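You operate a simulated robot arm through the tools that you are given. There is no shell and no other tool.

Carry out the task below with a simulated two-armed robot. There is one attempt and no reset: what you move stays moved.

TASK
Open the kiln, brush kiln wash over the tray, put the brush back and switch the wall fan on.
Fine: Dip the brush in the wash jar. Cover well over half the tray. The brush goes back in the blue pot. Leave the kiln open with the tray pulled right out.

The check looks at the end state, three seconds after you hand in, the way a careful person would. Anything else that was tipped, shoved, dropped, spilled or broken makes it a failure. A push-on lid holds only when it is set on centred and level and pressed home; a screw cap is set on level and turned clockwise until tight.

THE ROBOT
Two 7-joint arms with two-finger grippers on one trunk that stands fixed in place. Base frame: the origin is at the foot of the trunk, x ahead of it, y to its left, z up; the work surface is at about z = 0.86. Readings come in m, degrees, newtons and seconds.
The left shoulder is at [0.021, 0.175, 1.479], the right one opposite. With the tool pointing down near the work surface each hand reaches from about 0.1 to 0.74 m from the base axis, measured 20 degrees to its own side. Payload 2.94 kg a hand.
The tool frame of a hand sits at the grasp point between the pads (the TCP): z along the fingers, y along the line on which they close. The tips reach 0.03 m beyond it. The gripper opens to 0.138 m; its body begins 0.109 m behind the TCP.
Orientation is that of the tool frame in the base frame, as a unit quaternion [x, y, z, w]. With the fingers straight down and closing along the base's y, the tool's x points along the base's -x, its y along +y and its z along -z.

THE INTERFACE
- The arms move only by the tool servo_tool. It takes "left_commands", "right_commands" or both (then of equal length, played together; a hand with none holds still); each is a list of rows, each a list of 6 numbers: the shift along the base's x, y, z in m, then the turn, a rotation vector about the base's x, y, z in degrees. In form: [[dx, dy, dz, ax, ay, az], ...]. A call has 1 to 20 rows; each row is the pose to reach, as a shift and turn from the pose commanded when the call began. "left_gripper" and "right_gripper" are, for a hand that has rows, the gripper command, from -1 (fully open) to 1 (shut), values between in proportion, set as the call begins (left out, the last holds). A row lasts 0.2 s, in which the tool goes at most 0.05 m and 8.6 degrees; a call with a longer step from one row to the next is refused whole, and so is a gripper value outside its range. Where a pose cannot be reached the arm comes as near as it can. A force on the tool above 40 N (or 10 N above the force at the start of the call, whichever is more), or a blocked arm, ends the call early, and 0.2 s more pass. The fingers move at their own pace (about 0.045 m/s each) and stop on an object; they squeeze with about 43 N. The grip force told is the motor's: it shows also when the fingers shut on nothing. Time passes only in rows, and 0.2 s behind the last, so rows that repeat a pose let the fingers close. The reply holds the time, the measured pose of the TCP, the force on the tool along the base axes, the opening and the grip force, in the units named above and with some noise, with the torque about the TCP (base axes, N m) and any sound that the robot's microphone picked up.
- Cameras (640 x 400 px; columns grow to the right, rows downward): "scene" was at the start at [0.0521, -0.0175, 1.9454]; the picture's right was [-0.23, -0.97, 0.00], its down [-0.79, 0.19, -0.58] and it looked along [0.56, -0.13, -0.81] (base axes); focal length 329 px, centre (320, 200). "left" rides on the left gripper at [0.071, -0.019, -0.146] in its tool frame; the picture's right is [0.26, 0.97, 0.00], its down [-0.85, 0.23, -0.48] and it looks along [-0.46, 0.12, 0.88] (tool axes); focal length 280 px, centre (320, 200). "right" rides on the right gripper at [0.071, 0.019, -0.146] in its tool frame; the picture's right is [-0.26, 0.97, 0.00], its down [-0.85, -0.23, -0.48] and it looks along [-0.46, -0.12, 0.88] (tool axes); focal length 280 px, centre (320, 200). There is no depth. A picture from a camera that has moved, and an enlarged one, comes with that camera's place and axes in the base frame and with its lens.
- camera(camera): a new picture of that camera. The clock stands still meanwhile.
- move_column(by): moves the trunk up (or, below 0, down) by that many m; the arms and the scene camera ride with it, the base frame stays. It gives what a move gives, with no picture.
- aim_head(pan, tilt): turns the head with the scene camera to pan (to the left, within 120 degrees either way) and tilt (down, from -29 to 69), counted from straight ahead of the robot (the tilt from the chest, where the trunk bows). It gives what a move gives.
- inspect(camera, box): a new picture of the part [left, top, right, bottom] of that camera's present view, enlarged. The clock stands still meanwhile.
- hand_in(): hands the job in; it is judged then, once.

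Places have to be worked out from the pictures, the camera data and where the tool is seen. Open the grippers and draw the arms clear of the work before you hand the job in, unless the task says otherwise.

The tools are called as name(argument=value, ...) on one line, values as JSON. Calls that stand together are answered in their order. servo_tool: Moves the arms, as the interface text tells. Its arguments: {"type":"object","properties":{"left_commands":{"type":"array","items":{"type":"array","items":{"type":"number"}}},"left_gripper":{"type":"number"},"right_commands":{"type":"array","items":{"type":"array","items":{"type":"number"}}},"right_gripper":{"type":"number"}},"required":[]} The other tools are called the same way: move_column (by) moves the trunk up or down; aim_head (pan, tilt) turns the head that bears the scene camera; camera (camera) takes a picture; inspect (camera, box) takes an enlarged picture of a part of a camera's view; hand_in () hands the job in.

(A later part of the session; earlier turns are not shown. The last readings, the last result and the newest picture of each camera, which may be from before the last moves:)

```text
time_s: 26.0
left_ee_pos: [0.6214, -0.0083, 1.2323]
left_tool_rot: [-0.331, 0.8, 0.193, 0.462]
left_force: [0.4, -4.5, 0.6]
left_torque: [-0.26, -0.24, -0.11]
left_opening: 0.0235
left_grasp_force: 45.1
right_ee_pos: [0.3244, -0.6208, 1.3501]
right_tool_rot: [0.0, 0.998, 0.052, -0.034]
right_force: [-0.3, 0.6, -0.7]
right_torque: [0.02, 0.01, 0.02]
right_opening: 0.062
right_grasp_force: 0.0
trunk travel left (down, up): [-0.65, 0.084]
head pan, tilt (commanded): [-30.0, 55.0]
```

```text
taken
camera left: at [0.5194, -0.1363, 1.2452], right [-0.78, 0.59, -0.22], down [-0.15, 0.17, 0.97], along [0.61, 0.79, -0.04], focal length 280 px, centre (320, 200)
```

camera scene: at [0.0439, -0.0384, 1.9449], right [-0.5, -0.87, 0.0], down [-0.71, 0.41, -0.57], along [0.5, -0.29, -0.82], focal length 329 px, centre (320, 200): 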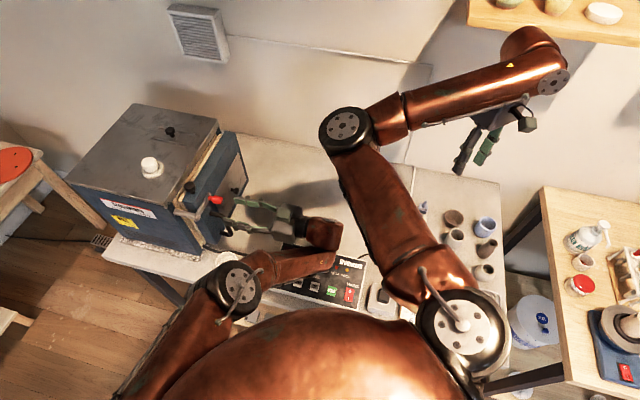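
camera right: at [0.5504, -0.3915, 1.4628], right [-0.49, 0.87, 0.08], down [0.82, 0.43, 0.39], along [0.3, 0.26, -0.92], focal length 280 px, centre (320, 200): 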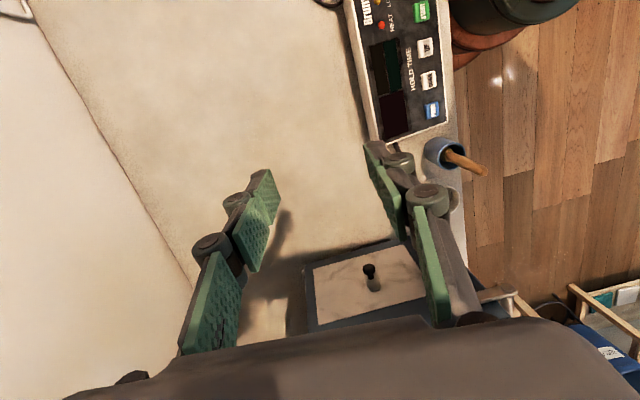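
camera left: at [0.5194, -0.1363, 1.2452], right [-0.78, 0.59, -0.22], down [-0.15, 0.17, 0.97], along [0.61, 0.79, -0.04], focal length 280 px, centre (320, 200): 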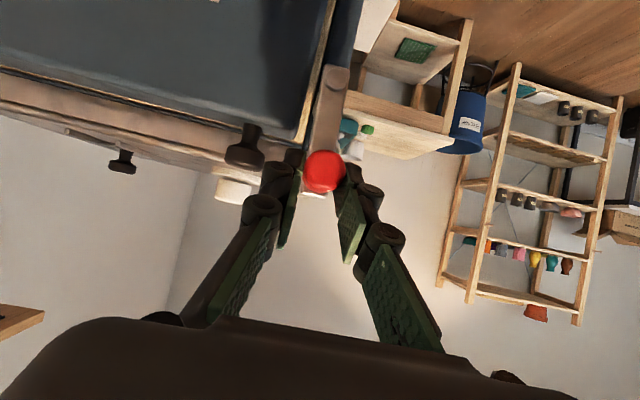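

The lever is vertical now. I'll nudge it ~12° past vertical so it stays up, watching the force.

servo_tool(left_commands=[[-0.0045, 0.0045, -0.0003, 0, 0, 0], [-0.009, 0.009, -0.001, 0, 0, 0], [-0.0125, 0.0125, -0.0022, 0, 0, 0]])

servo_tool(left_commands=[[0, 0, 0, 0, 0, 0], [0, 0, 0, 0, 0, 0], [0, 0, 0, 0, 0, 0], [0, 0, 0, 0, 0, 0]], left_gripper=0.1)

camera(camera="left")

```text
time_s: 26.7
left_ee_pos: [0.6181, -0.004, 1.2319]
left_tool_rot: [-0.324, 0.803, 0.183, 0.466]
left_force: [26.9, -20.1, -11.8]
left_torque: [0.43, -0.97, -0.45]
left_opening: 0.0238
left_grasp_force: 45.6
right_ee_pos: [0.3287, -0.6235, 1.3468]
right_tool_rot: [0.0, 0.998, 0.053, -0.036]
right_force: [-0.6, -0.5, 0.1]
right_torque: [-0.03, -0.03, 0.02]
right_opening: 0.0618
right_grasp_force: 0.1
trunk travel left (down, up): [-0.65, 0.084]
head pan, tilt (commanded): [-30.0, 55.0]
stopped in row 3 (left hand): the force on the tool passed its limit at 44 N (the readings are from after the stop); the commanded pose is now the measured one
```

```text
time_s: 27.7
left_ee_pos: [0.6111, 0.0021, 1.2352]
left_tool_rot: [-0.329, 0.8, 0.186, 0.467]
left_force: [-1.0, 0.3, 0.9]
left_torque: [-0.02, -0.01, 0.04]
left_opening: 0.0621
left_grasp_force: 0.1
right_ee_pos: [0.3264, -0.6206, 1.3492]
right_tool_rot: [0.0, 0.998, 0.051, -0.035]
right_force: [0.0, 0.4, 0.3]
right_torque: [0.0, -0.01, -0.01]
right_opening: 0.0621
right_grasp_force: 0.1
trunk travel left (down, up): [-0.65, 0.084]
head pan, tilt (commanded): [-30.0, 55.0]
```

```text
taken
camera left: at [0.5096, -0.1262, 1.2466], right [-0.77, 0.6, -0.24], down [-0.16, 0.18, 0.97], along [0.62, 0.78, -0.04], focal length 280 px, centre (320, 200)
```

left: 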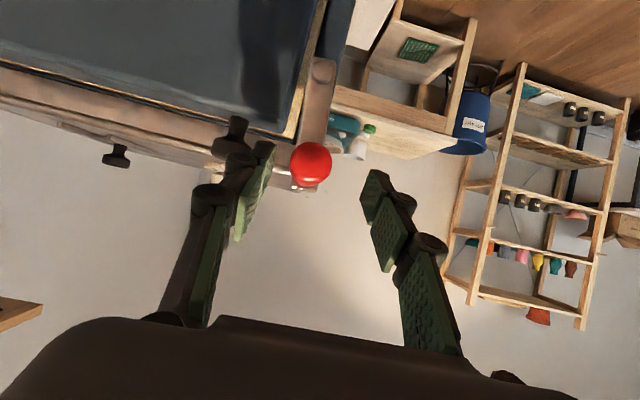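

The lever stays up, resting at its stop. I'll withdraw the left hand straight back and then drop down to line up with the door handle at about (0.669, −0.048, 1.03).

servo_tool(left_commands=[[-0.02, -0.02, 0.0, 0, 0, 0], [-0.04, -0.04, 0.0, 0, 0, 0], [-0.055, -0.055, 0.0, 0, 0, 0], [-0.045, -0.065, -0.03, 0, 0, 0], [-0.035, -0.08, -0.06, 0, 0, 0], [-0.025, -0.09, -0.09, 0, 0, 0], [-0.012, -0.1, -0.12, 0, 0, 0], [0.002, -0.107, -0.15, 0, 0, 0], [0.002, -0.107, -0.18, 0, 0, 0], [0.002, -0.107, -0.2, 0, 0, 0]])

camera(camera="left")

camera(camera="scene")

```text
time_s: 29.9
left_ee_pos: [0.6113, -0.1076, 1.0442]
left_tool_rot: [-0.33, 0.8, 0.186, 0.465]
left_force: [0.7, 0.0, 1.0]
left_torque: [0.0, -0.04, -0.02]
left_opening: 0.062
left_grasp_force: 0.3
left hand out of reach, approached as far as the arm can: row 10
right_ee_pos: [0.3271, -0.6212, 1.3498]
right_tool_rot: [0.0, 0.998, 0.052, -0.035]
right_force: [-0.5, 1.0, -0.3]
right_torque: [-0.01, -0.01, -0.02]
right_opening: 0.0624
right_grasp_force: 0.0
trunk travel left (down, up): [-0.65, 0.084]
head pan, tilt (commanded): [-30.0, 55.0]
```

```text
taken
camera left: at [0.51, -0.2341, 1.0566], right [-0.77, 0.6, -0.24], down [-0.16, 0.18, 0.97], along [0.62, 0.78, -0.04], focal length 280 px, centre (320, 200)
```

left: 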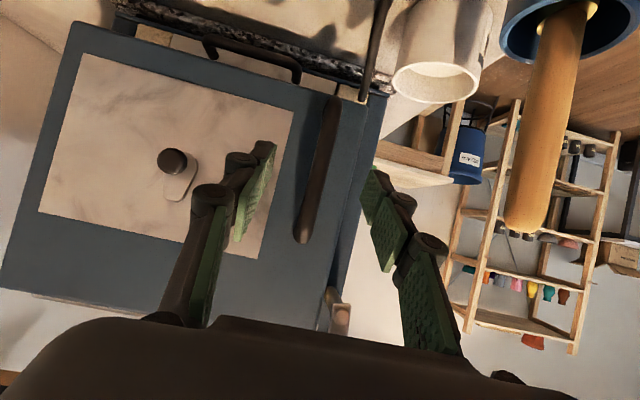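

```text
taken
camera scene: at [0.044, -0.0375, 1.9448], right [-0.5, -0.87, 0.0], down [-0.71, 0.41, -0.57], along [0.5, -0.29, -0.82], focal length 329 px, centre (320, 200)
```

scene: 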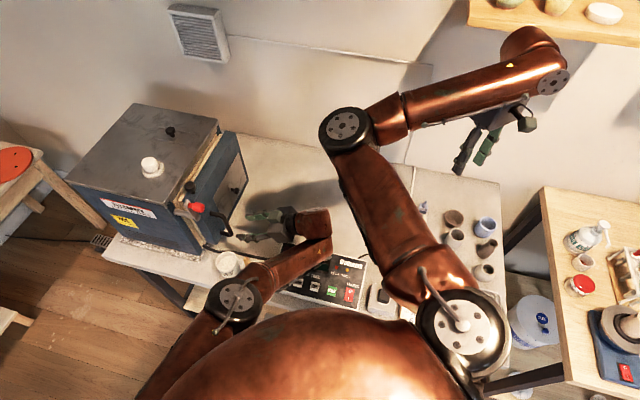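

The handle is centred between the fingers. I'll advance 8 cm to the handle, watching for contact.

servo_tool(left_commands=[[0.014, 0.014, -0.002, 0, 0, 0], [0.028, 0.028, -0.004, 0, 0, 0], [0.042, 0.042, -0.006, 0, 0, 0], [0.0565, 0.0565, -0.008, 0, 0, 0], [0.0565, 0.0565, -0.008, 0, 0, 0]])

camera(camera="left")

```text
time_s: 31.1
left_ee_pos: [0.6704, -0.0505, 1.037]
left_tool_rot: [-0.328, 0.8, 0.186, 0.466]
left_force: [0.0, -0.2, -0.2]
left_torque: [0.01, -0.02, -0.01]
left_opening: 0.0621
left_grasp_force: 0.1
right_ee_pos: [0.326, -0.6211, 1.3491]
right_tool_rot: [0.001, 0.998, 0.052, -0.035]
right_force: [-0.9, 0.4, 0.5]
right_torque: [-0.02, 0.01, 0.01]
right_opening: 0.062
right_grasp_force: 0.0
trunk travel left (down, up): [-0.65, 0.084]
head pan, tilt (commanded): [-30.0, 55.0]
```

```text
taken
camera left: at [0.5679, -0.1773, 1.0493], right [-0.77, 0.6, -0.24], down [-0.16, 0.18, 0.97], along [0.62, 0.78, -0.04], focal length 280 px, centre (320, 200)
```

left: 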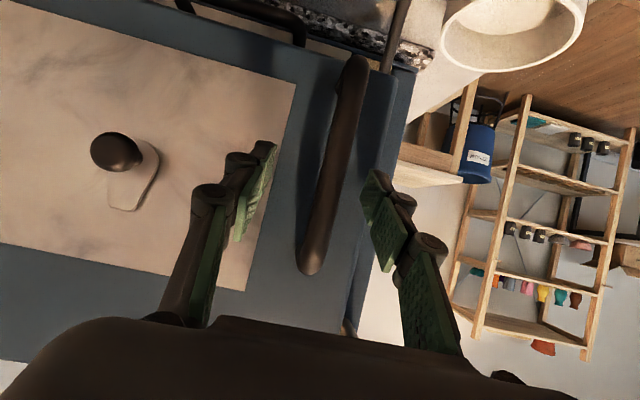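

The bar is at the TCP. Closing the left gripper on the handle.

servo_tool(left_commands=[[0, 0, 0, 0, 0, 0], [0, 0, 0, 0, 0, 0], [0, 0, 0, 0, 0, 0], [0, 0, 0, 0, 0, 0], [0, 0, 0, 0, 0, 0]], left_gripper=1.0)

camera(camera="left")

```text
time_s: 32.3
left_ee_pos: [0.6675, -0.0471, 1.038]
left_tool_rot: [-0.33, 0.8, 0.186, 0.465]
left_force: [-22.3, 11.9, -5.8]
left_torque: [0.58, 0.0, 0.01]
left_opening: 0.0133
left_grasp_force: 39.8
right_ee_pos: [0.3246, -0.6203, 1.3507]
right_tool_rot: [-0.001, 0.998, 0.051, -0.034]
right_force: [0.1, 1.0, -0.1]
right_torque: [-0.01, 0.0, 0.0]
right_opening: 0.0621
right_grasp_force: 0.0
trunk travel left (down, up): [-0.65, 0.084]
head pan, tilt (commanded): [-30.0, 55.0]
```

```text
taken
camera left: at [0.5658, -0.1748, 1.0493], right [-0.77, 0.59, -0.23], down [-0.16, 0.18, 0.97], along [0.62, 0.78, -0.04], focal length 280 px, centre (320, 200)
```

left: 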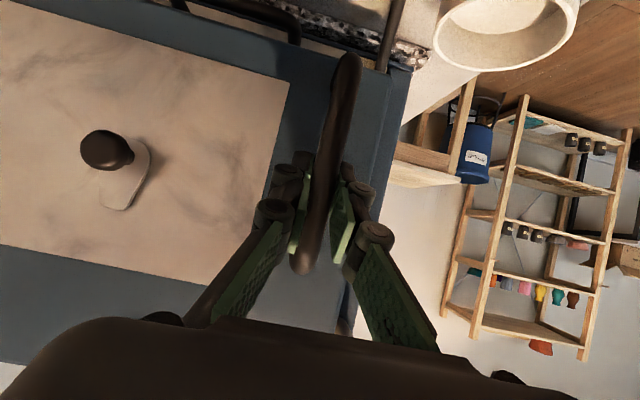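

Handle gripped. I'll pull gently outward 1.5 cm to test whether the door is free.

servo_tool(left_commands=[[-0.0055, -0.0015, 0.001, 0, 0, 0], [-0.009, -0.005, 0.001, 0, 0, 0], [-0.0125, -0.0085, 0.001, 0, 0, 0]])

camera(camera="left")

```text
time_s: 33.1
left_ee_pos: [0.6624, -0.0568, 1.0368]
left_tool_rot: [-0.329, 0.799, 0.188, 0.468]
left_force: [2.3, -5.8, -10.3]
left_torque: [0.78, -0.56, 0.23]
left_opening: 0.013
left_grasp_force: 39.8
right_ee_pos: [0.3279, -0.6233, 1.3472]
right_tool_rot: [-0.001, 0.998, 0.053, -0.035]
right_force: [0.8, 0.0, -1.0]
right_torque: [-0.04, 0.08, 0.0]
right_opening: 0.0622
right_grasp_force: 0.1
trunk travel left (down, up): [-0.65, 0.084]
head pan, tilt (commanded): [-30.0, 55.0]
```

```text
taken
camera left: at [0.5607, -0.1841, 1.0486], right [-0.77, 0.6, -0.24], down [-0.16, 0.17, 0.97], along [0.62, 0.78, -0.03], focal length 280 px, centre (320, 200)
```

left: 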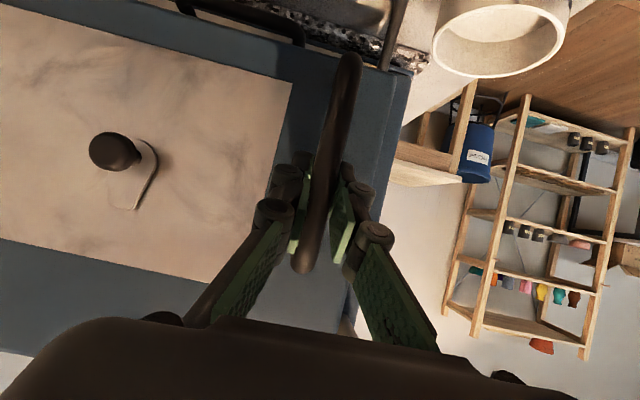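

The door moves freely. I'll keep pulling along its hinge arc to about 20°.

servo_tool(left_commands=[[-0.0054, -0.0097, 0, 0, 0, 0], [-0.01, -0.02, 0, 0, 0, 0], [-0.0141, -0.0302, 0, 0, 0, 0], [-0.0175, -0.0407, 0, 0, 0, 0], [-0.0209, -0.0512, 0, 0, 0, 0], [-0.0235, -0.062, 0, 0, 0, 0], [-0.0259, -0.0728, 0, 0, 0, 0]])

camera(camera="left")

camera(camera="scene")

```text
time_s: 34.2
left_ee_pos: [0.6508, -0.0887, 1.0418]
left_tool_rot: [-0.324, 0.802, 0.175, 0.471]
left_force: [18.6, -5.6, -9.8]
left_torque: [0.65, 0.17, -0.15]
left_opening: 0.0134
left_grasp_force: 40.0
left hand out of reach, approached as far as the arm can: row 4, 5
right_ee_pos: [0.3289, -0.6192, 1.3486]
right_tool_rot: [0.0, 0.998, 0.051, -0.035]
right_force: [-0.2, 0.2, 0.6]
right_torque: [-0.01, -0.03, -0.01]
right_opening: 0.0622
right_grasp_force: 0.1
trunk travel left (down, up): [-0.65, 0.084]
head pan, tilt (commanded): [-30.0, 55.0]
stopped in row 5 (left hand): the force on the tool passed its limit at 41 N (the readings are from after the stop); the commanded pose is now the measured one
```

```text
taken
camera left: at [0.5467, -0.213, 1.0539], right [-0.75, 0.61, -0.25], down [-0.17, 0.19, 0.97], along [0.64, 0.77, -0.04], focal length 280 px, centre (320, 200)
```

left: 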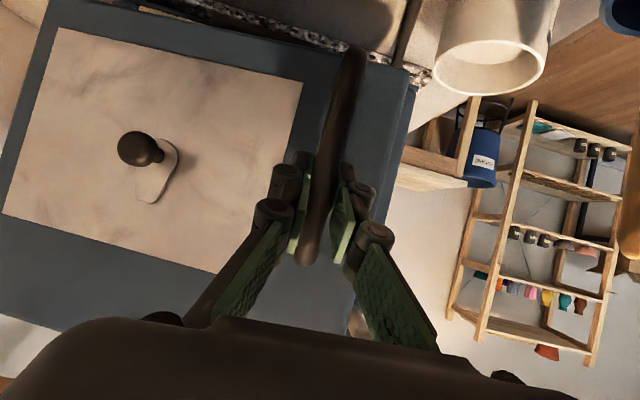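

```text
taken
camera scene: at [0.0482, -0.0372, 1.9445], right [-0.5, -0.87, 0.0], down [-0.71, 0.41, -0.57], along [0.49, -0.29, -0.82], focal length 329 px, centre (320, 200)
```

scene: 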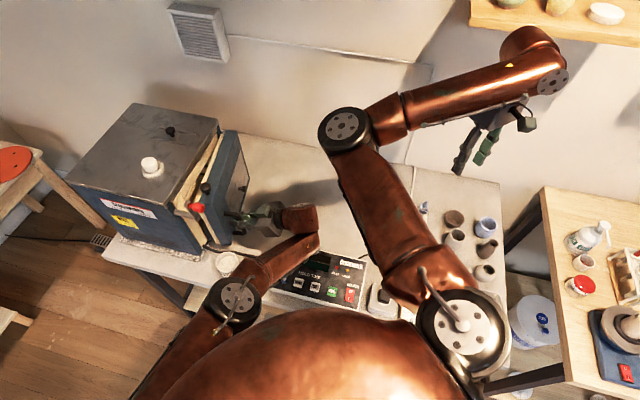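

The door is open about 11°, but the left wrist is at a limit. I'll swivel the tool's yaw around the vertical bar toward +x, then resume pulling.

servo_tool(left_commands=[[0.0, -0.001, 0, 0, 0, -6], [0.0, -0.002, 0, 0, 0, -12], [0.0, -0.003, 0, 0, 0, -18], [0.0, -0.004, 0, 0, 0, -24]])

servo_tool(left_commands=[[-0.003, -0.009, 0, 0, 0, 0], [-0.006, -0.018, 0, 0, 0, 0], [-0.009, -0.028, 0, 0, 0, 0], [-0.011, -0.038, 0, 0, 0, 0], [-0.012, -0.048, 0, 0, 0, 0]])

camera(camera="left")

camera(camera="scene")

```text
time_s: 35.2
left_ee_pos: [0.649, -0.092, 1.043]
left_tool_rot: [-0.151, 0.851, 0.074, 0.497]
left_force: [10.5, -2.8, -0.3]
left_torque: [0.67, -0.04, 0.07]
left_opening: 0.0137
left_grasp_force: 40.6
right_ee_pos: [0.3275, -0.6194, 1.3497]
right_tool_rot: [0.001, 0.998, 0.051, -0.035]
right_force: [0.1, -0.2, -0.5]
right_torque: [0.01, 0.02, 0.01]
right_opening: 0.0617
right_grasp_force: 0.1
trunk travel left (down, up): [-0.65, 0.084]
head pan, tilt (commanded): [-30.0, 55.0]
```

```text
time_s: 36.4
left_ee_pos: [0.6381, -0.1406, 1.0422]
left_tool_rot: [-0.15, 0.851, 0.074, 0.498]
left_force: [23.3, -2.4, 5.0]
left_torque: [0.53, -0.01, 0.05]
left_opening: 0.0133
left_grasp_force: 39.9
right_ee_pos: [0.3293, -0.6207, 1.3492]
right_tool_rot: [0.0, 0.998, 0.052, -0.036]
right_force: [0.1, -0.2, 0.3]
right_torque: [0.02, -0.03, 0.02]
right_opening: 0.0621
right_grasp_force: 0.0
trunk travel left (down, up): [-0.65, 0.084]
head pan, tilt (commanded): [-30.0, 55.0]
```

```text
taken
camera left: at [0.4923, -0.2134, 1.0542], right [-0.44, 0.86, -0.25], down [-0.08, 0.24, 0.97], along [0.89, 0.45, -0.04], focal length 280 px, centre (320, 200)
```

left: 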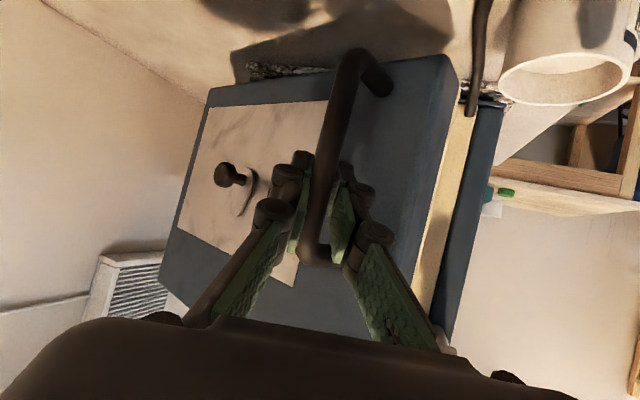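

```text
taken
camera scene: at [0.0479, -0.0392, 1.9448], right [-0.5, -0.87, 0.0], down [-0.71, 0.41, -0.57], along [0.49, -0.29, -0.82], focal length 329 px, centre (320, 200)
```

scene: 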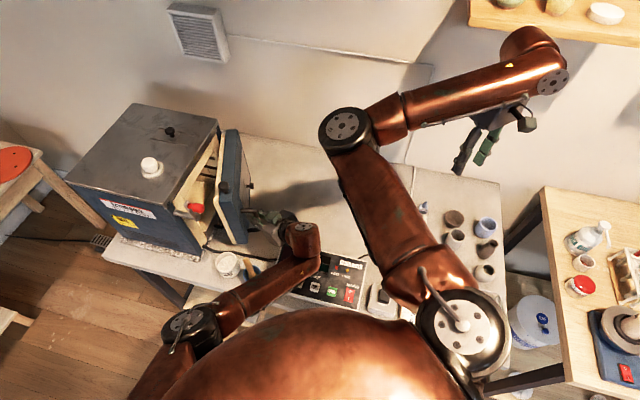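

The door is at about 22°. I'll continue along the arc toward 40°, yawing a little more to keep the arm within reach.

servo_tool(left_commands=[[0.002, -0.006, 0, 0, 0, -2], [0.001, -0.014, 0, 0, 0, -4], [0.0005, -0.022, 0, 0, 0, -6], [0.0, -0.03, 0, 0, 0, -8], [-0.0005, -0.0371, 0, 0, 0, -10], [0.0005, -0.048, 0, 0, 0, -12], [0.0012, -0.059, 0, 0, 0, -14], [0.002, -0.07, 0, 0, 0, -16], [0.0028, -0.0811, 0, 0, 0, -18]])

camera(camera="scene")

```text
time_s: 38.4
left_ee_pos: [0.6399, -0.2211, 1.0418]
left_tool_rot: [-0.015, 0.865, -0.005, 0.502]
left_force: [5.2, 1.6, -1.3]
left_torque: [0.53, 0.35, 0.08]
left_opening: 0.0136
left_grasp_force: 40.3
right_ee_pos: [0.3268, -0.6204, 1.3484]
right_tool_rot: [0.0, 0.998, 0.051, -0.035]
right_force: [-0.2, -1.6, -0.4]
right_torque: [-0.01, 0.0, 0.02]
right_opening: 0.0622
right_grasp_force: 0.1
trunk travel left (down, up): [-0.65, 0.084]
head pan, tilt (commanded): [-30.0, 55.0]
```

```text
taken
camera scene: at [0.045, -0.0385, 1.9448], right [-0.5, -0.87, 0.0], down [-0.71, 0.41, -0.57], along [0.5, -0.29, -0.82], focal length 329 px, centre (320, 200)
```

scene: 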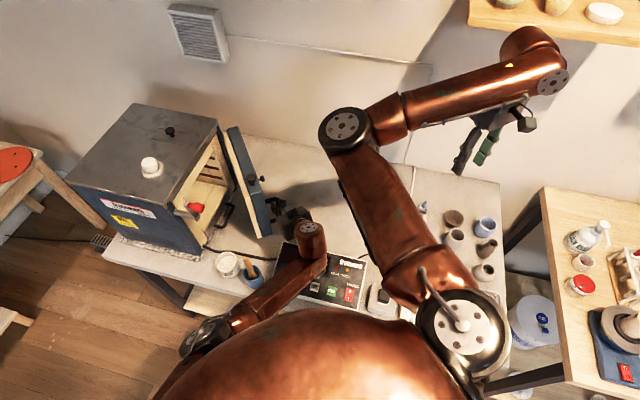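

Door at about 40° with low force. Continuing the arc to about 62°.

servo_tool(left_commands=[[0.0015, -0.01, 0, 0, 0, 0], [0.0045, -0.021, 0, 0, 0, 0], [0.0075, -0.032, 0, 0, 0, 0], [0.011, -0.043, 0, 0, 0, 0], [0.0155, -0.0535, 0, 0, 0, 0], [0.02, -0.0635, 0, 0, 0, 0], [0.0245, -0.0735, 0, 0, 0, 0], [0.0295, -0.0832, 0, 0, 0, 0]])

camera(camera="scene")

camera(camera="left")

```text
time_s: 38.9
left_ee_pos: [0.6444, -0.2276, 1.0413]
left_tool_rot: [-0.009, 0.862, -0.004, 0.508]
left_force: [-32.7, -8.4, 2.6]
left_torque: [0.51, -0.04, 0.02]
left_opening: 0.0136
left_grasp_force: 40.2
right_ee_pos: [0.3247, -0.6208, 1.3496]
right_tool_rot: [-0.001, 0.998, 0.052, -0.034]
right_force: [1.2, 0.3, 0.3]
right_torque: [-0.01, 0.1, 0.03]
right_opening: 0.0623
right_grasp_force: 0.0
trunk travel left (down, up): [-0.65, 0.084]
head pan, tilt (commanded): [-30.0, 55.0]
stopped in row 2 (left hand): the force on the tool passed its limit at 54 N (the readings are from after the stop); the commanded pose is now the measured one
```

```text
taken
camera scene: at [0.0408, -0.039, 1.9448], right [-0.5, -0.87, 0.0], down [-0.71, 0.41, -0.57], along [0.5, -0.29, -0.82], focal length 329 px, centre (320, 200)
```

scene: 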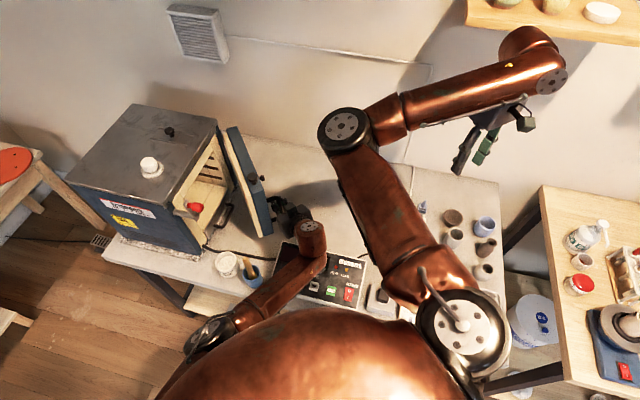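

```text
taken
camera left: at [0.4821, -0.2497, 1.0512], right [-0.14, 0.96, -0.24], down [-0.01, 0.24, 0.97], along [0.99, 0.14, -0.03], focal length 280 px, centre (320, 200)
```

left: 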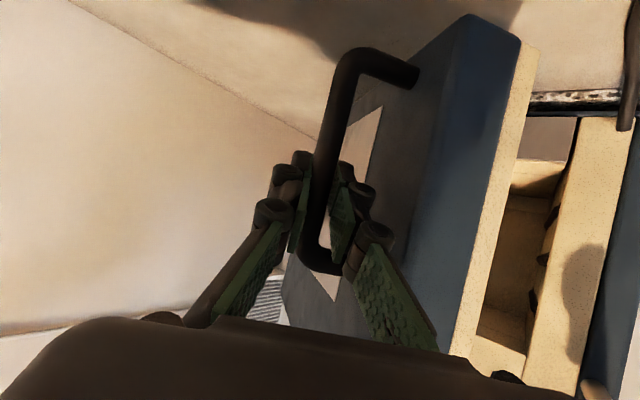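

The palm has met the door's edge (−x force), so gripping can't go further. The door is open ~42°, enough to push from the inside: I'll loosen the grip slightly and back the left hand out.

servo_tool(left_commands=[[-0.004, 0, 0, 0, 0, 0], [-0.004, 0, 0, 0, 0, 0], [-0.004, 0, 0, 0, 0, 0]], left_gripper=0.5)

servo_tool(left_commands=[[-0.015, 0, 0.008, 0, 0, 0], [-0.035, 0, 0.02, 0, 0, 0], [-0.06, 0, 0.035, 0, 0, 0], [-0.085, 0, 0.05, 0, 0, 0], [-0.11, 0, 0.06, 0, 0, 0]])

camera(camera="left")

camera(camera="scene")

```text
time_s: 39.7
left_ee_pos: [0.6476, -0.2201, 1.0414]
left_tool_rot: [-0.012, 0.86, 0.003, 0.51]
left_force: [0.8, 0.1, 0.3]
left_torque: [0.03, -0.01, 0.0]
left_opening: 0.0346
left_grasp_force: 0.0
right_ee_pos: [0.3271, -0.6207, 1.3494]
right_tool_rot: [0.0, 0.998, 0.051, -0.034]
right_force: [-0.3, -0.9, -0.3]
right_torque: [0.04, 0.01, 0.01]
right_opening: 0.0622
right_grasp_force: 0.0
trunk travel left (down, up): [-0.65, 0.084]
head pan, tilt (commanded): [-30.0, 55.0]
```

```text
time_s: 40.9
left_ee_pos: [0.5891, -0.1308, 1.0646]
left_tool_rot: [-0.004, 0.845, 0.08, 0.529]
left_force: [-0.2, -0.6, 0.7]
left_torque: [-0.01, 0.02, 0.05]
left_opening: 0.0346
left_grasp_force: 0.0
right_ee_pos: [0.327, -0.6206, 1.3491]
right_tool_rot: [-0.001, 0.998, 0.052, -0.035]
right_force: [-0.2, 0.7, 0.0]
right_torque: [-0.03, -0.01, -0.02]
right_opening: 0.062
right_grasp_force: 0.1
trunk travel left (down, up): [-0.65, 0.084]
head pan, tilt (commanded): [-30.0, 55.0]
stopped in row 5 (left hand): the arm was blocked; the commanded pose is now the measured one
```

```text
taken
camera left: at [0.4294, -0.1652, 1.0611], right [-0.2, 0.97, -0.11], down [-0.07, 0.1, 0.99], along [0.98, 0.21, 0.05], focal length 280 px, centre (320, 200)
```

left: 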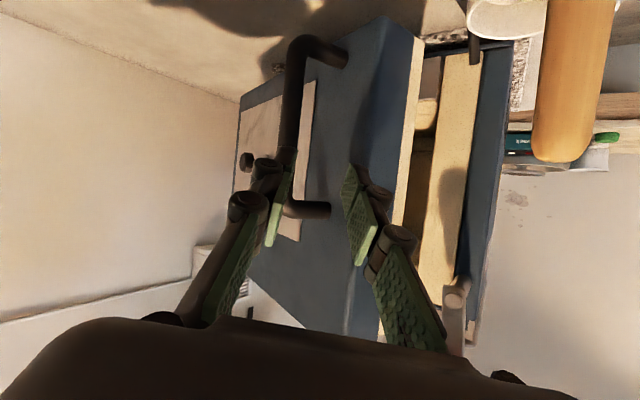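

```text
taken
camera scene: at [0.0446, -0.0376, 1.9449], right [-0.5, -0.87, 0.0], down [-0.71, 0.41, -0.57], along [0.5, -0.29, -0.82], focal length 329 px, centre (320, 200)
```

scene: 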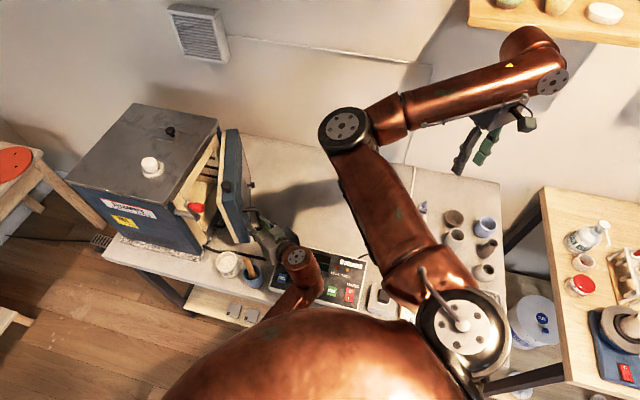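

The left elbow met the torso; the hand is free of the handle, and the door swung back to ~25°. I'll raise the left hand, turn it tool-down and carry it out to the left so the right arm can push the door from inside.

servo_tool(left_commands=[[0.0, 0.0, 0.03, 0, 0, 0], [0.0, 0.0, 0.065, 0, 0, 0], [0.0, 0.0, 0.1, 0, 0, 0], [0.0, 0.0, 0.14, -1.2, 8, 0], [0.0, 0.0, 0.18, -2.4, 16, 0], [0.0, 0.0, 0.22, -3.6, 24, 0], [0.0, 0.0, 0.26, -4.9, 32, 0], [0.0, 0.03, 0.28, -6.1, 40, 0], [0.0, 0.06, 0.3, -7.4, 48, 0], [0.0, 0.1, 0.3, -8.6, 56, 0], [0.0, 0.14, 0.3, -9.9, 63.9, 0]])

camera(camera="scene")

```text
time_s: 41.9
left_ee_pos: [0.6179, -0.0276, 1.1299]
left_tool_rot: [0.009, 0.849, 0.173, 0.498]
left_force: [0.2, 0.6, 0.0]
left_torque: [0.0, 0.01, 0.01]
left_opening: 0.0345
left_grasp_force: 0.1
right_ee_pos: [0.3276, -0.618, 1.3499]
right_tool_rot: [0.0, 0.998, 0.052, -0.035]
right_force: [-0.8, 0.7, 0.0]
right_torque: [0.02, -0.02, -0.01]
right_opening: 0.0619
right_grasp_force: 0.1
trunk travel left (down, up): [-0.65, 0.084]
head pan, tilt (commanded): [-30.0, 55.0]
stopped in row 4 (left hand): the arm was blocked; the commanded pose is now the measured one
```

```text
taken
camera scene: at [0.0445, -0.0361, 1.9448], right [-0.5, -0.87, 0.0], down [-0.71, 0.41, -0.57], along [0.5, -0.29, -0.82], focal length 329 px, centre (320, 200)
```

scene: 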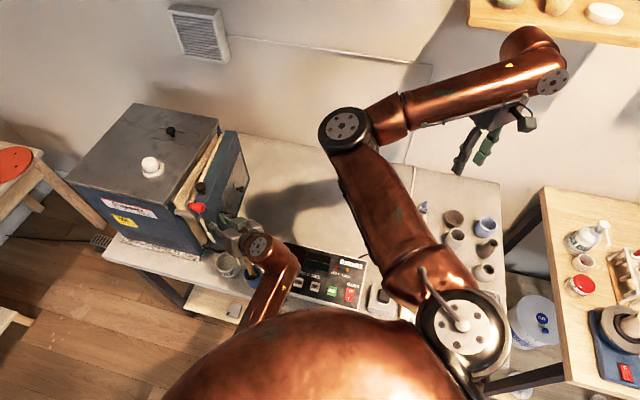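

The left arm is still blocked (elbow near the torso) and drifted left. Let me look at where the hand sits relative to the lever and door.

camera(camera="left")

inspect(camera="scene", box=[160, 160, 320, 330])

camera(camera="right")

```text
taken
camera left: at [0.4609, -0.0741, 1.1293], right [-0.28, 0.96, 0.07], down [-0.01, -0.08, 1.0], along [0.96, 0.28, 0.04], focal length 280 px, centre (320, 200)
```

left: 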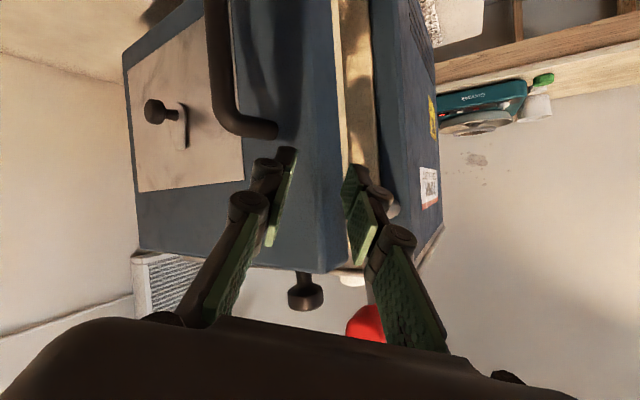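

```text
2.35 times, centred on (240, 245) of scene
camera zoom: at [0.0445, -0.0361, 1.9448], right [-0.5, -0.87, 0.0], down [-0.71, 0.41, -0.57], along [0.5, -0.29, -0.82], focal length 775 px, centre (508, 94)
```

zoom: 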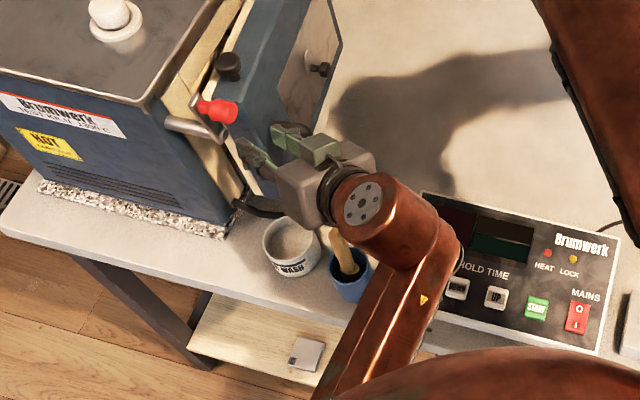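

```text
taken
camera right: at [0.2669, -0.6159, 1.5028], right [0.26, 0.96, 0.08], down [0.88, -0.27, 0.39], along [0.4, -0.03, -0.92], focal length 280 px, centre (320, 200)
```

right: 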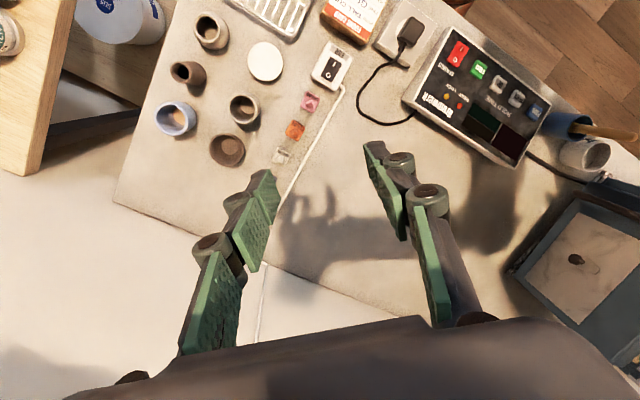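

The door is ajar ~12° and the lever still up. I need to see what blocks the left arm, so I'll look steeply down with the head.

aim_head(pan=5, tilt=69)

camera(camera="scene")

```text
time_s: 42.9
left_ee_pos: [0.6176, -0.0278, 1.1306]
left_tool_rot: [0.009, 0.849, 0.174, 0.499]
left_force: [1.4, -0.2, 0.4]
left_torque: [-0.01, 0.01, 0.03]
left_opening: 0.0346
left_grasp_force: 0.0
right_ee_pos: [0.3252, -0.6204, 1.3489]
right_tool_rot: [-0.001, 0.998, 0.051, -0.035]
right_force: [-0.6, 0.4, 0.8]
right_torque: [0.01, 0.03, -0.01]
right_opening: 0.0619
right_grasp_force: 0.0
trunk travel left (down, up): [-0.65, 0.084]
head pan, tilt (commanded): [5.0, 68.8]
```

```text
taken
camera scene: at [0.0372, 0.0035, 1.9294], right [0.09, -1.0, 0.0], down [-0.93, -0.08, -0.36], along [0.36, 0.03, -0.93], focal length 329 px, centre (320, 200)
```

scene: 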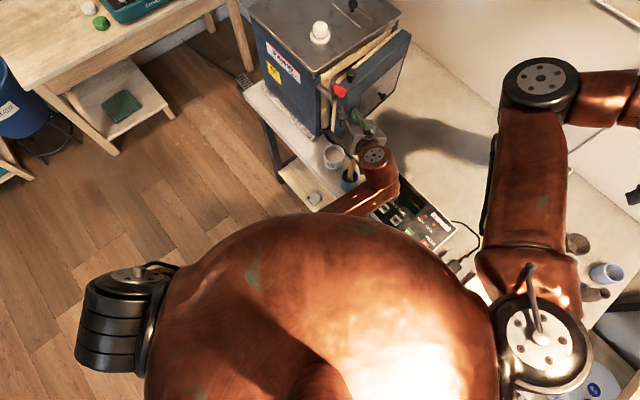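

The left upper arm hangs beside the torso and its forearm is jammed against the belly. Swinging the tool's yaw so the wrist moves left should free it.

servo_tool(left_commands=[[0.0, 0.0, 0.0, 0, 0, -6], [0.0, 0.0, 0.0, 0, 0, -12], [-0.003, 0.0, 0.0, 0, 0, -18], [-0.006, 0.0, 0.0, 0, 0, -24], [-0.01, 0.0, 0.0, 0, 0, -30], [-0.015, 0.0, 0.0, 0, 0, -36]])

camera(camera="scene")

camera(camera="left")

```text
time_s: 44.3
left_ee_pos: [0.6025, -0.028, 1.1295]
left_tool_rot: [0.271, 0.804, 0.011, 0.529]
left_force: [-1.0, -0.2, -0.5]
left_torque: [-0.01, -0.03, 0.01]
left_opening: 0.0345
left_grasp_force: 0.1
right_ee_pos: [0.3263, -0.6197, 1.3495]
right_tool_rot: [-0.002, 0.998, 0.051, -0.036]
right_force: [-0.4, 0.5, 0.8]
right_torque: [-0.02, 0.04, -0.01]
right_opening: 0.062
right_grasp_force: 0.1
trunk travel left (down, up): [-0.65, 0.084]
head pan, tilt (commanded): [5.0, 68.8]
```

```text
taken
camera scene: at [0.0369, 0.0047, 1.9294], right [0.09, -1.0, 0.0], down [-0.93, -0.08, -0.36], along [0.36, 0.03, -0.93], focal length 329 px, centre (320, 200)
```

scene: 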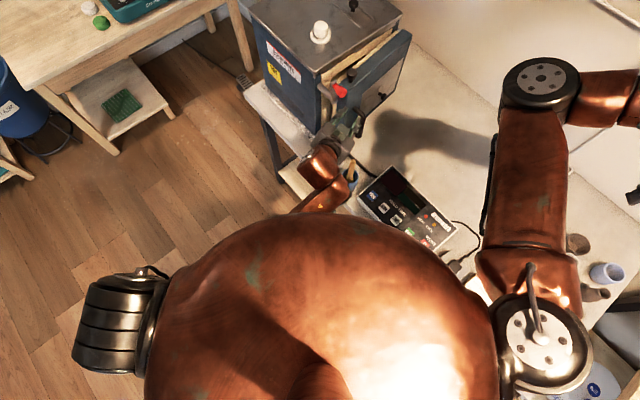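

```text
taken
camera left: at [0.4482, 0.0264, 1.13], right [0.34, 0.94, 0.07], down [-0.06, -0.05, 1.0], along [0.94, -0.34, 0.04], focal length 280 px, centre (320, 200)
```

left: 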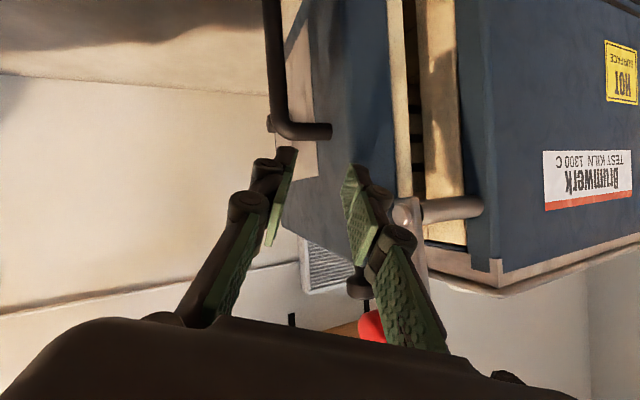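

That freed it; the arm now tracks commands. I'll retreat the left hand back, left and up, clear of the lever and brush.

servo_tool(left_commands=[[-0.03, 0.012, 0.008, 0, 0, 0], [-0.06, 0.025, 0.016, 0, 0, 0], [-0.085, 0.045, 0.03, 0, 0, 0], [-0.1, 0.075, 0.055, 0, 0, 0], [-0.115, 0.11, 0.085, 0, 0, 0], [-0.125, 0.145, 0.115, 0, 0, 0], [-0.135, 0.18, 0.145, 0, 0, 0], [-0.14, 0.215, 0.175, 0, 0, 0], [-0.145, 0.25, 0.2, 0, 0, 0], [-0.15, 0.285, 0.22, 0, 0, 0]])

aim_head(pan=-20, tilt=55)

camera(camera="scene")

```text
time_s: 46.5
left_ee_pos: [0.5359, 0.2686, 1.3206]
left_tool_rot: [0.297, 0.802, 0.107, 0.508]
left_force: [-0.7, -0.2, -0.5]
left_torque: [-0.06, -0.04, -0.09]
left_opening: 0.0346
left_grasp_force: 0.0
left hand out of reach, approached as far as the arm can: row 6, 7, 8, 9, 10
right_ee_pos: [0.3234, -0.6163, 1.3529]
right_tool_rot: [-0.001, 0.998, 0.05, -0.033]
right_force: [-0.4, 1.2, 0.9]
right_torque: [-0.1, -0.05, -0.01]
right_opening: 0.0618
right_grasp_force: 0.1
trunk travel left (down, up): [-0.65, 0.084]
head pan, tilt (commanded): [5.0, 68.8]
stopped in row 10 (left hand): the arm was blocked; the commanded pose is now the measured one
```

```text
time_s: 47.4
left_ee_pos: [0.5381, 0.2643, 1.3195]
left_tool_rot: [0.299, 0.802, 0.106, 0.506]
left_force: [0.4, 0.3, -0.5]
left_torque: [-0.01, 0.02, 0.01]
left_opening: 0.0345
left_grasp_force: 0.1
right_ee_pos: [0.3267, -0.6198, 1.3494]
right_tool_rot: [-0.001, 0.998, 0.052, -0.035]
right_force: [-0.9, 0.1, 0.3]
right_torque: [0.02, 0.01, 0.0]
right_opening: 0.062
right_grasp_force: 0.1
trunk travel left (down, up): [-0.65, 0.084]
head pan, tilt (commanded): [-20.0, 55.0]
```

```text
taken
camera scene: at [0.0492, -0.0269, 1.9448], right [-0.34, -0.94, 0.0], down [-0.77, 0.28, -0.57], along [0.54, -0.2, -0.82], focal length 329 px, centre (320, 200)
```

scene: 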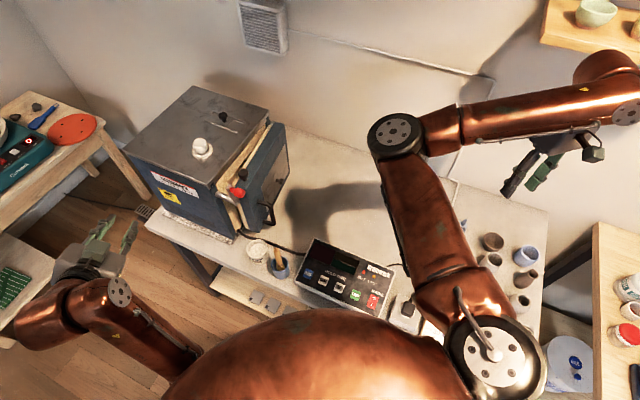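

The left arm is clear on the left. Next, the right arm: I'll bring it tool-down over the door so I can use the black knob on the door's top edge, first looking at it closely.

servo_tool(right_commands=[[0.02, 0.035, 0.005, -0.4, -0.3, 0], [0.04, 0.07, 0.01, -0.8, -0.5, 0], [0.06, 0.105, 0.015, -1.2, -0.8, 0], [0.08, 0.14, 0.02, -1.6, -1.1, 0], [0.1, 0.175, 0.02, -2.0, -1.3, 0], [0.12, 0.21, 0.02, -2.4, -1.6, 0], [0.14, 0.245, 0.02, -2.8, -1.9, 0], [0.16, 0.28, 0.02, -3.2, -2.1, 0], [0.18, 0.315, 0.02, -3.6, -2.4, 0], [0.2, 0.35, 0.02, -4.0, -2.7, 0], [0.22, 0.385, 0.02, -4.4, -2.9, 0], [0.24, 0.42, 0.02, -4.8, -3.2, 0], [0.26, 0.455, 0.02, -5.2, -3.5, 0], [0.27, 0.475, 0.02, -6.0, -4.0, 0]])

camera(camera="right")

camera(camera="scene")

```text
time_s: 50.4
left_ee_pos: [0.5395, 0.2658, 1.3185]
left_tool_rot: [0.299, 0.802, 0.106, 0.506]
left_force: [0.0, -0.1, 0.1]
left_torque: [0.01, 0.0, 0.01]
left_opening: 0.0345
left_grasp_force: 0.0
right_ee_pos: [0.5956, -0.1454, 1.3702]
right_tool_rot: [0.0, 1.0, -0.001, 0.0]
right_force: [1.0, -0.2, -0.1]
right_torque: [-0.03, 0.03, 0.01]
right_opening: 0.0619
right_grasp_force: 0.0
trunk travel left (down, up): [-0.65, 0.084]
head pan, tilt (commanded): [-20.0, 55.0]
```

```text
taken
camera right: at [0.5256, -0.1253, 1.5173], right [0.26, 0.97, 0.0], down [0.85, -0.23, 0.48], along [0.46, -0.13, -0.88], focal length 280 px, centre (320, 200)
```

right: 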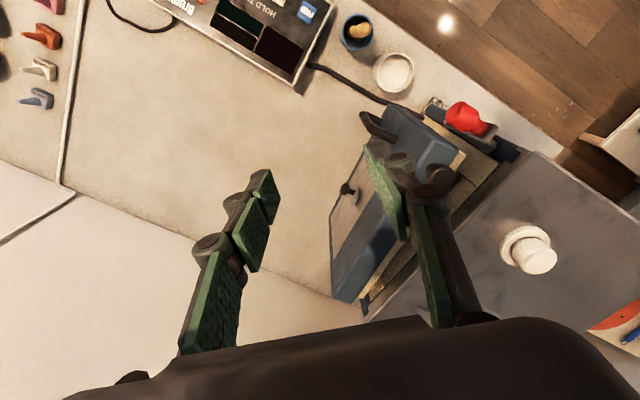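

```text
taken
camera scene: at [0.0493, -0.0247, 1.9448], right [-0.34, -0.94, 0.0], down [-0.77, 0.28, -0.57], along [0.54, -0.2, -0.82], focal length 329 px, centre (320, 200)
```

scene: 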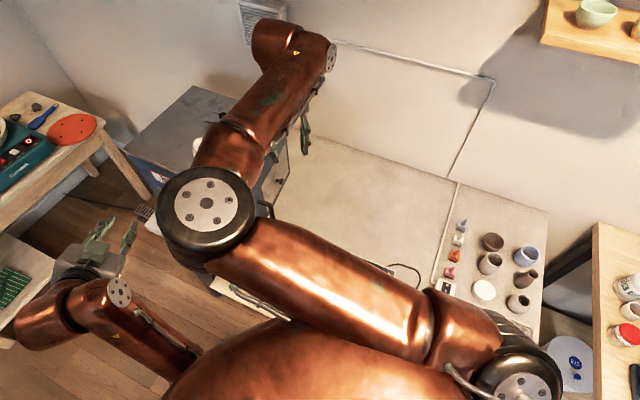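

The right hand is exactly tool-down. I'll yaw it −45° so the fingers close along the door's normal, and look at the door-top knob.

servo_tool(right_commands=[[0, 0, 0, 0, 0, -8], [0, 0, 0, 0, 0, -16], [0, 0, 0, 0, 0, -24], [0, 0, 0, 0, 0, -32], [0, 0, 0, 0, 0, -40], [0, 0, 0, 0, 0, -45]])

camera(camera="right")

inspect(camera="right", box=[260, 100, 460, 260])

```text
time_s: 51.8
left_ee_pos: [0.5378, 0.2631, 1.321]
left_tool_rot: [0.298, 0.802, 0.106, 0.506]
left_force: [0.0, -1.1, -0.1]
left_torque: [0.01, 0.0, 0.05]
left_opening: 0.0344
left_grasp_force: 0.0
right_ee_pos: [0.5707, -0.1744, 1.3682]
right_tool_rot: [0.372, 0.928, 0.01, 0.0]
right_force: [-0.7, 0.2, 0.8]
right_torque: [0.04, -0.05, 0.02]
right_opening: 0.062
right_grasp_force: 0.0
right hand out of reach, approached as far as the arm can: row 5, 6
trunk travel left (down, up): [-0.65, 0.084]
head pan, tilt (commanded): [-20.0, 55.0]
```

```text
taken
camera right: at [0.532, -0.1152, 1.5159], right [0.86, 0.52, 0.01], down [0.45, -0.76, 0.47], along [0.25, -0.39, -0.88], focal length 280 px, centre (320, 200)
```

right: 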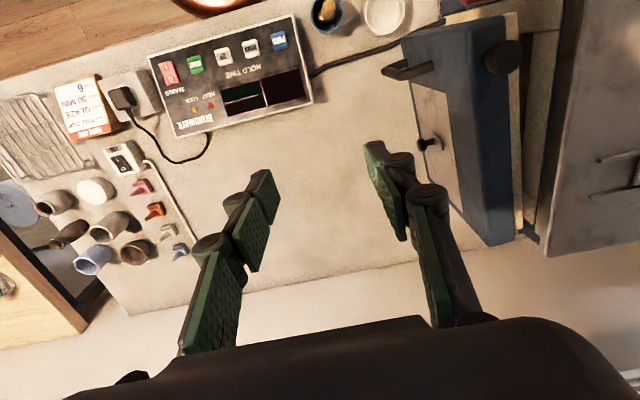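

```text
2.50 times, centred on (360, 180) of right
camera zoom: at [0.532, -0.1152, 1.5159], right [0.86, 0.52, 0.01], down [0.45, -0.76, 0.47], along [0.25, -0.39, -0.88], focal length 701 px, centre (220, 250)
```

zoom: 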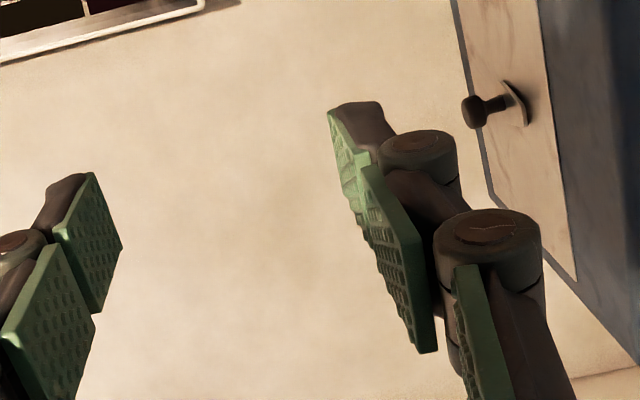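

Yaw −45° is at the limit, but yaw 0 will also straddle the knob without touching the lever. The knob is at about (0.69, −0.027, 1.213) with the door ajar ~8°; I'll move over it at yaw 0.

servo_tool(right_commands=[[0.015, 0.02, 0, 0, 0, 6], [0.03, 0.04, 0, 0, 0, 12], [0.045, 0.06, 0, 0, 0, 18], [0.06, 0.08, 0, 0, 0, 24], [0.075, 0.1, -0.01, 0, 0, 30], [0.095, 0.12, -0.03, 0, 0, 37], [0.119, 0.1474, -0.05, 0, 0, 43.7], [0.119, 0.1474, -0.05, 0, 0, 43.7]])

camera(camera="right")

```text
time_s: 53.6
left_ee_pos: [0.5383, 0.2646, 1.3201]
left_tool_rot: [0.299, 0.802, 0.106, 0.506]
left_force: [-0.1, -0.6, -0.5]
left_torque: [0.01, 0.05, 0.03]
left_opening: 0.0344
left_grasp_force: 0.2
right_ee_pos: [0.6885, -0.0271, 1.3183]
right_tool_rot: [0.01, 1.0, 0.0, 0.001]
right_force: [-0.1, -0.6, 0.1]
right_torque: [0.0, -0.02, 0.03]
right_opening: 0.0623
right_grasp_force: 0.0
trunk travel left (down, up): [-0.65, 0.084]
head pan, tilt (commanded): [-20.0, 55.0]
```

```text
taken
camera right: at [0.6183, -0.007, 1.4662], right [0.28, 0.96, 0.0], down [0.84, -0.25, 0.48], along [0.46, -0.14, -0.88], focal length 280 px, centre (320, 200)
```

right: 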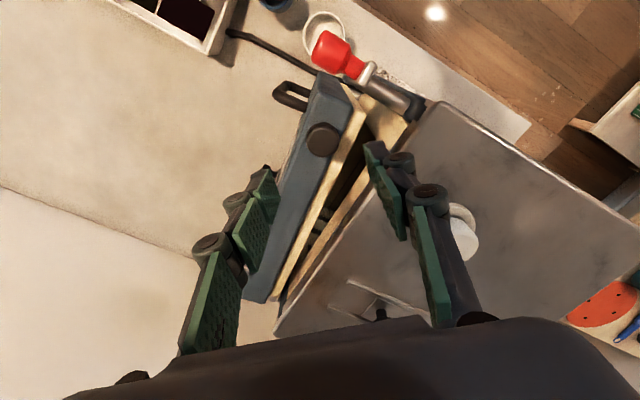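

The knob is right under the TCP. I'll narrow the opening to ~4.8 cm and descend so the tips reach just above the door top, then close.

servo_tool(right_commands=[[0.0015, 0.0005, -0.02, 0, 0, 0], [0.0015, 0.0005, -0.04, 0, 0, 0], [0.0015, 0.0005, -0.06, 0, 0, 0], [0.0015, 0.0005, -0.075, 0, 0, 0], [0.0015, 0.0005, -0.085, 0, 0, 0], [0.0015, 0.0005, -0.092, 0, 0, 0]], right_gripper=0.3)

camera(camera="right")

```text
time_s: 55.0
left_ee_pos: [0.5392, 0.2653, 1.3193]
left_tool_rot: [0.299, 0.802, 0.106, 0.506]
left_force: [0.8, 0.0, -0.7]
left_torque: [-0.04, -0.01, -0.02]
left_opening: 0.0344
left_grasp_force: 0.1
right_ee_pos: [0.6929, -0.0273, 1.2261]
right_tool_rot: [0.012, 1.0, -0.001, 0.001]
right_force: [0.1, -0.3, 0.3]
right_torque: [-0.02, 0.0, -0.05]
right_opening: 0.0484
right_grasp_force: 0.1
trunk travel left (down, up): [-0.65, 0.084]
head pan, tilt (commanded): [-20.0, 55.0]
```

```text
taken
camera right: at [0.6219, -0.0061, 1.3722], right [0.28, 0.96, 0.0], down [0.84, -0.25, 0.48], along [0.46, -0.14, -0.88], focal length 280 px, centre (320, 200)
```

right: 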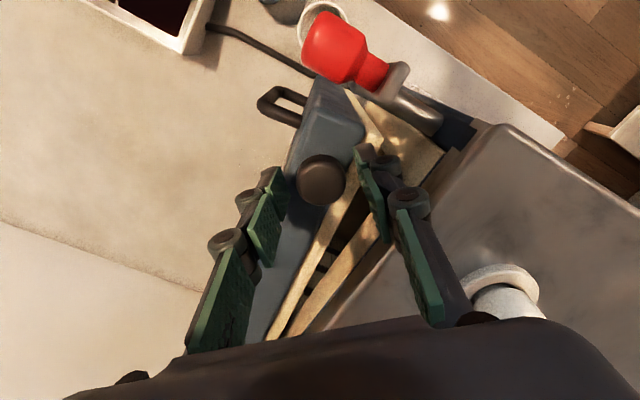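

The knob sits between the pads. Closing on it.

servo_tool(right_commands=[[0, 0, -0.002, 0, 0, 0], [0, 0, -0.002, 0, 0, 0], [0, 0, -0.002, 0, 0, 0], [0, 0, -0.002, 0, 0, 0]], right_gripper=1.0)

camera(camera="right")

```text
time_s: 56.0
left_ee_pos: [0.5394, 0.2657, 1.319]
left_tool_rot: [0.298, 0.802, 0.107, 0.506]
left_force: [-1.3, 0.2, -0.9]
left_torque: [0.01, -0.01, 0.0]
left_opening: 0.0344
left_grasp_force: 0.1
right_ee_pos: [0.6915, -0.0264, 1.2242]
right_tool_rot: [0.011, 1.0, -0.001, 0.001]
right_force: [-1.4, 2.0, 2.4]
right_torque: [0.02, -0.07, 0.02]
right_opening: 0.0283
right_grasp_force: 45.2
trunk travel left (down, up): [-0.65, 0.084]
head pan, tilt (commanded): [-20.0, 55.0]
```

```text
taken
camera right: at [0.6212, -0.0055, 1.371], right [0.28, 0.96, 0.0], down [0.84, -0.25, 0.48], along [0.46, -0.14, -0.88], focal length 280 px, centre (320, 200)
```

right: 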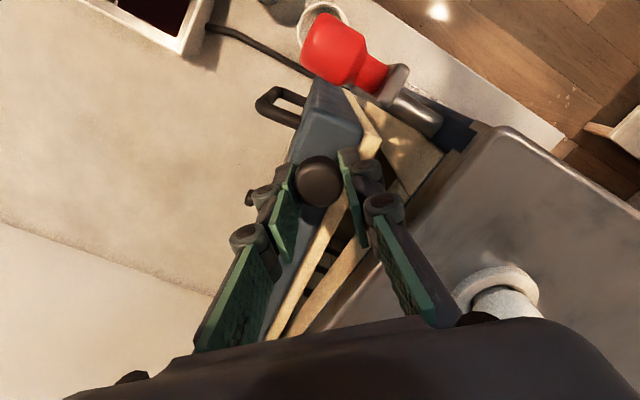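

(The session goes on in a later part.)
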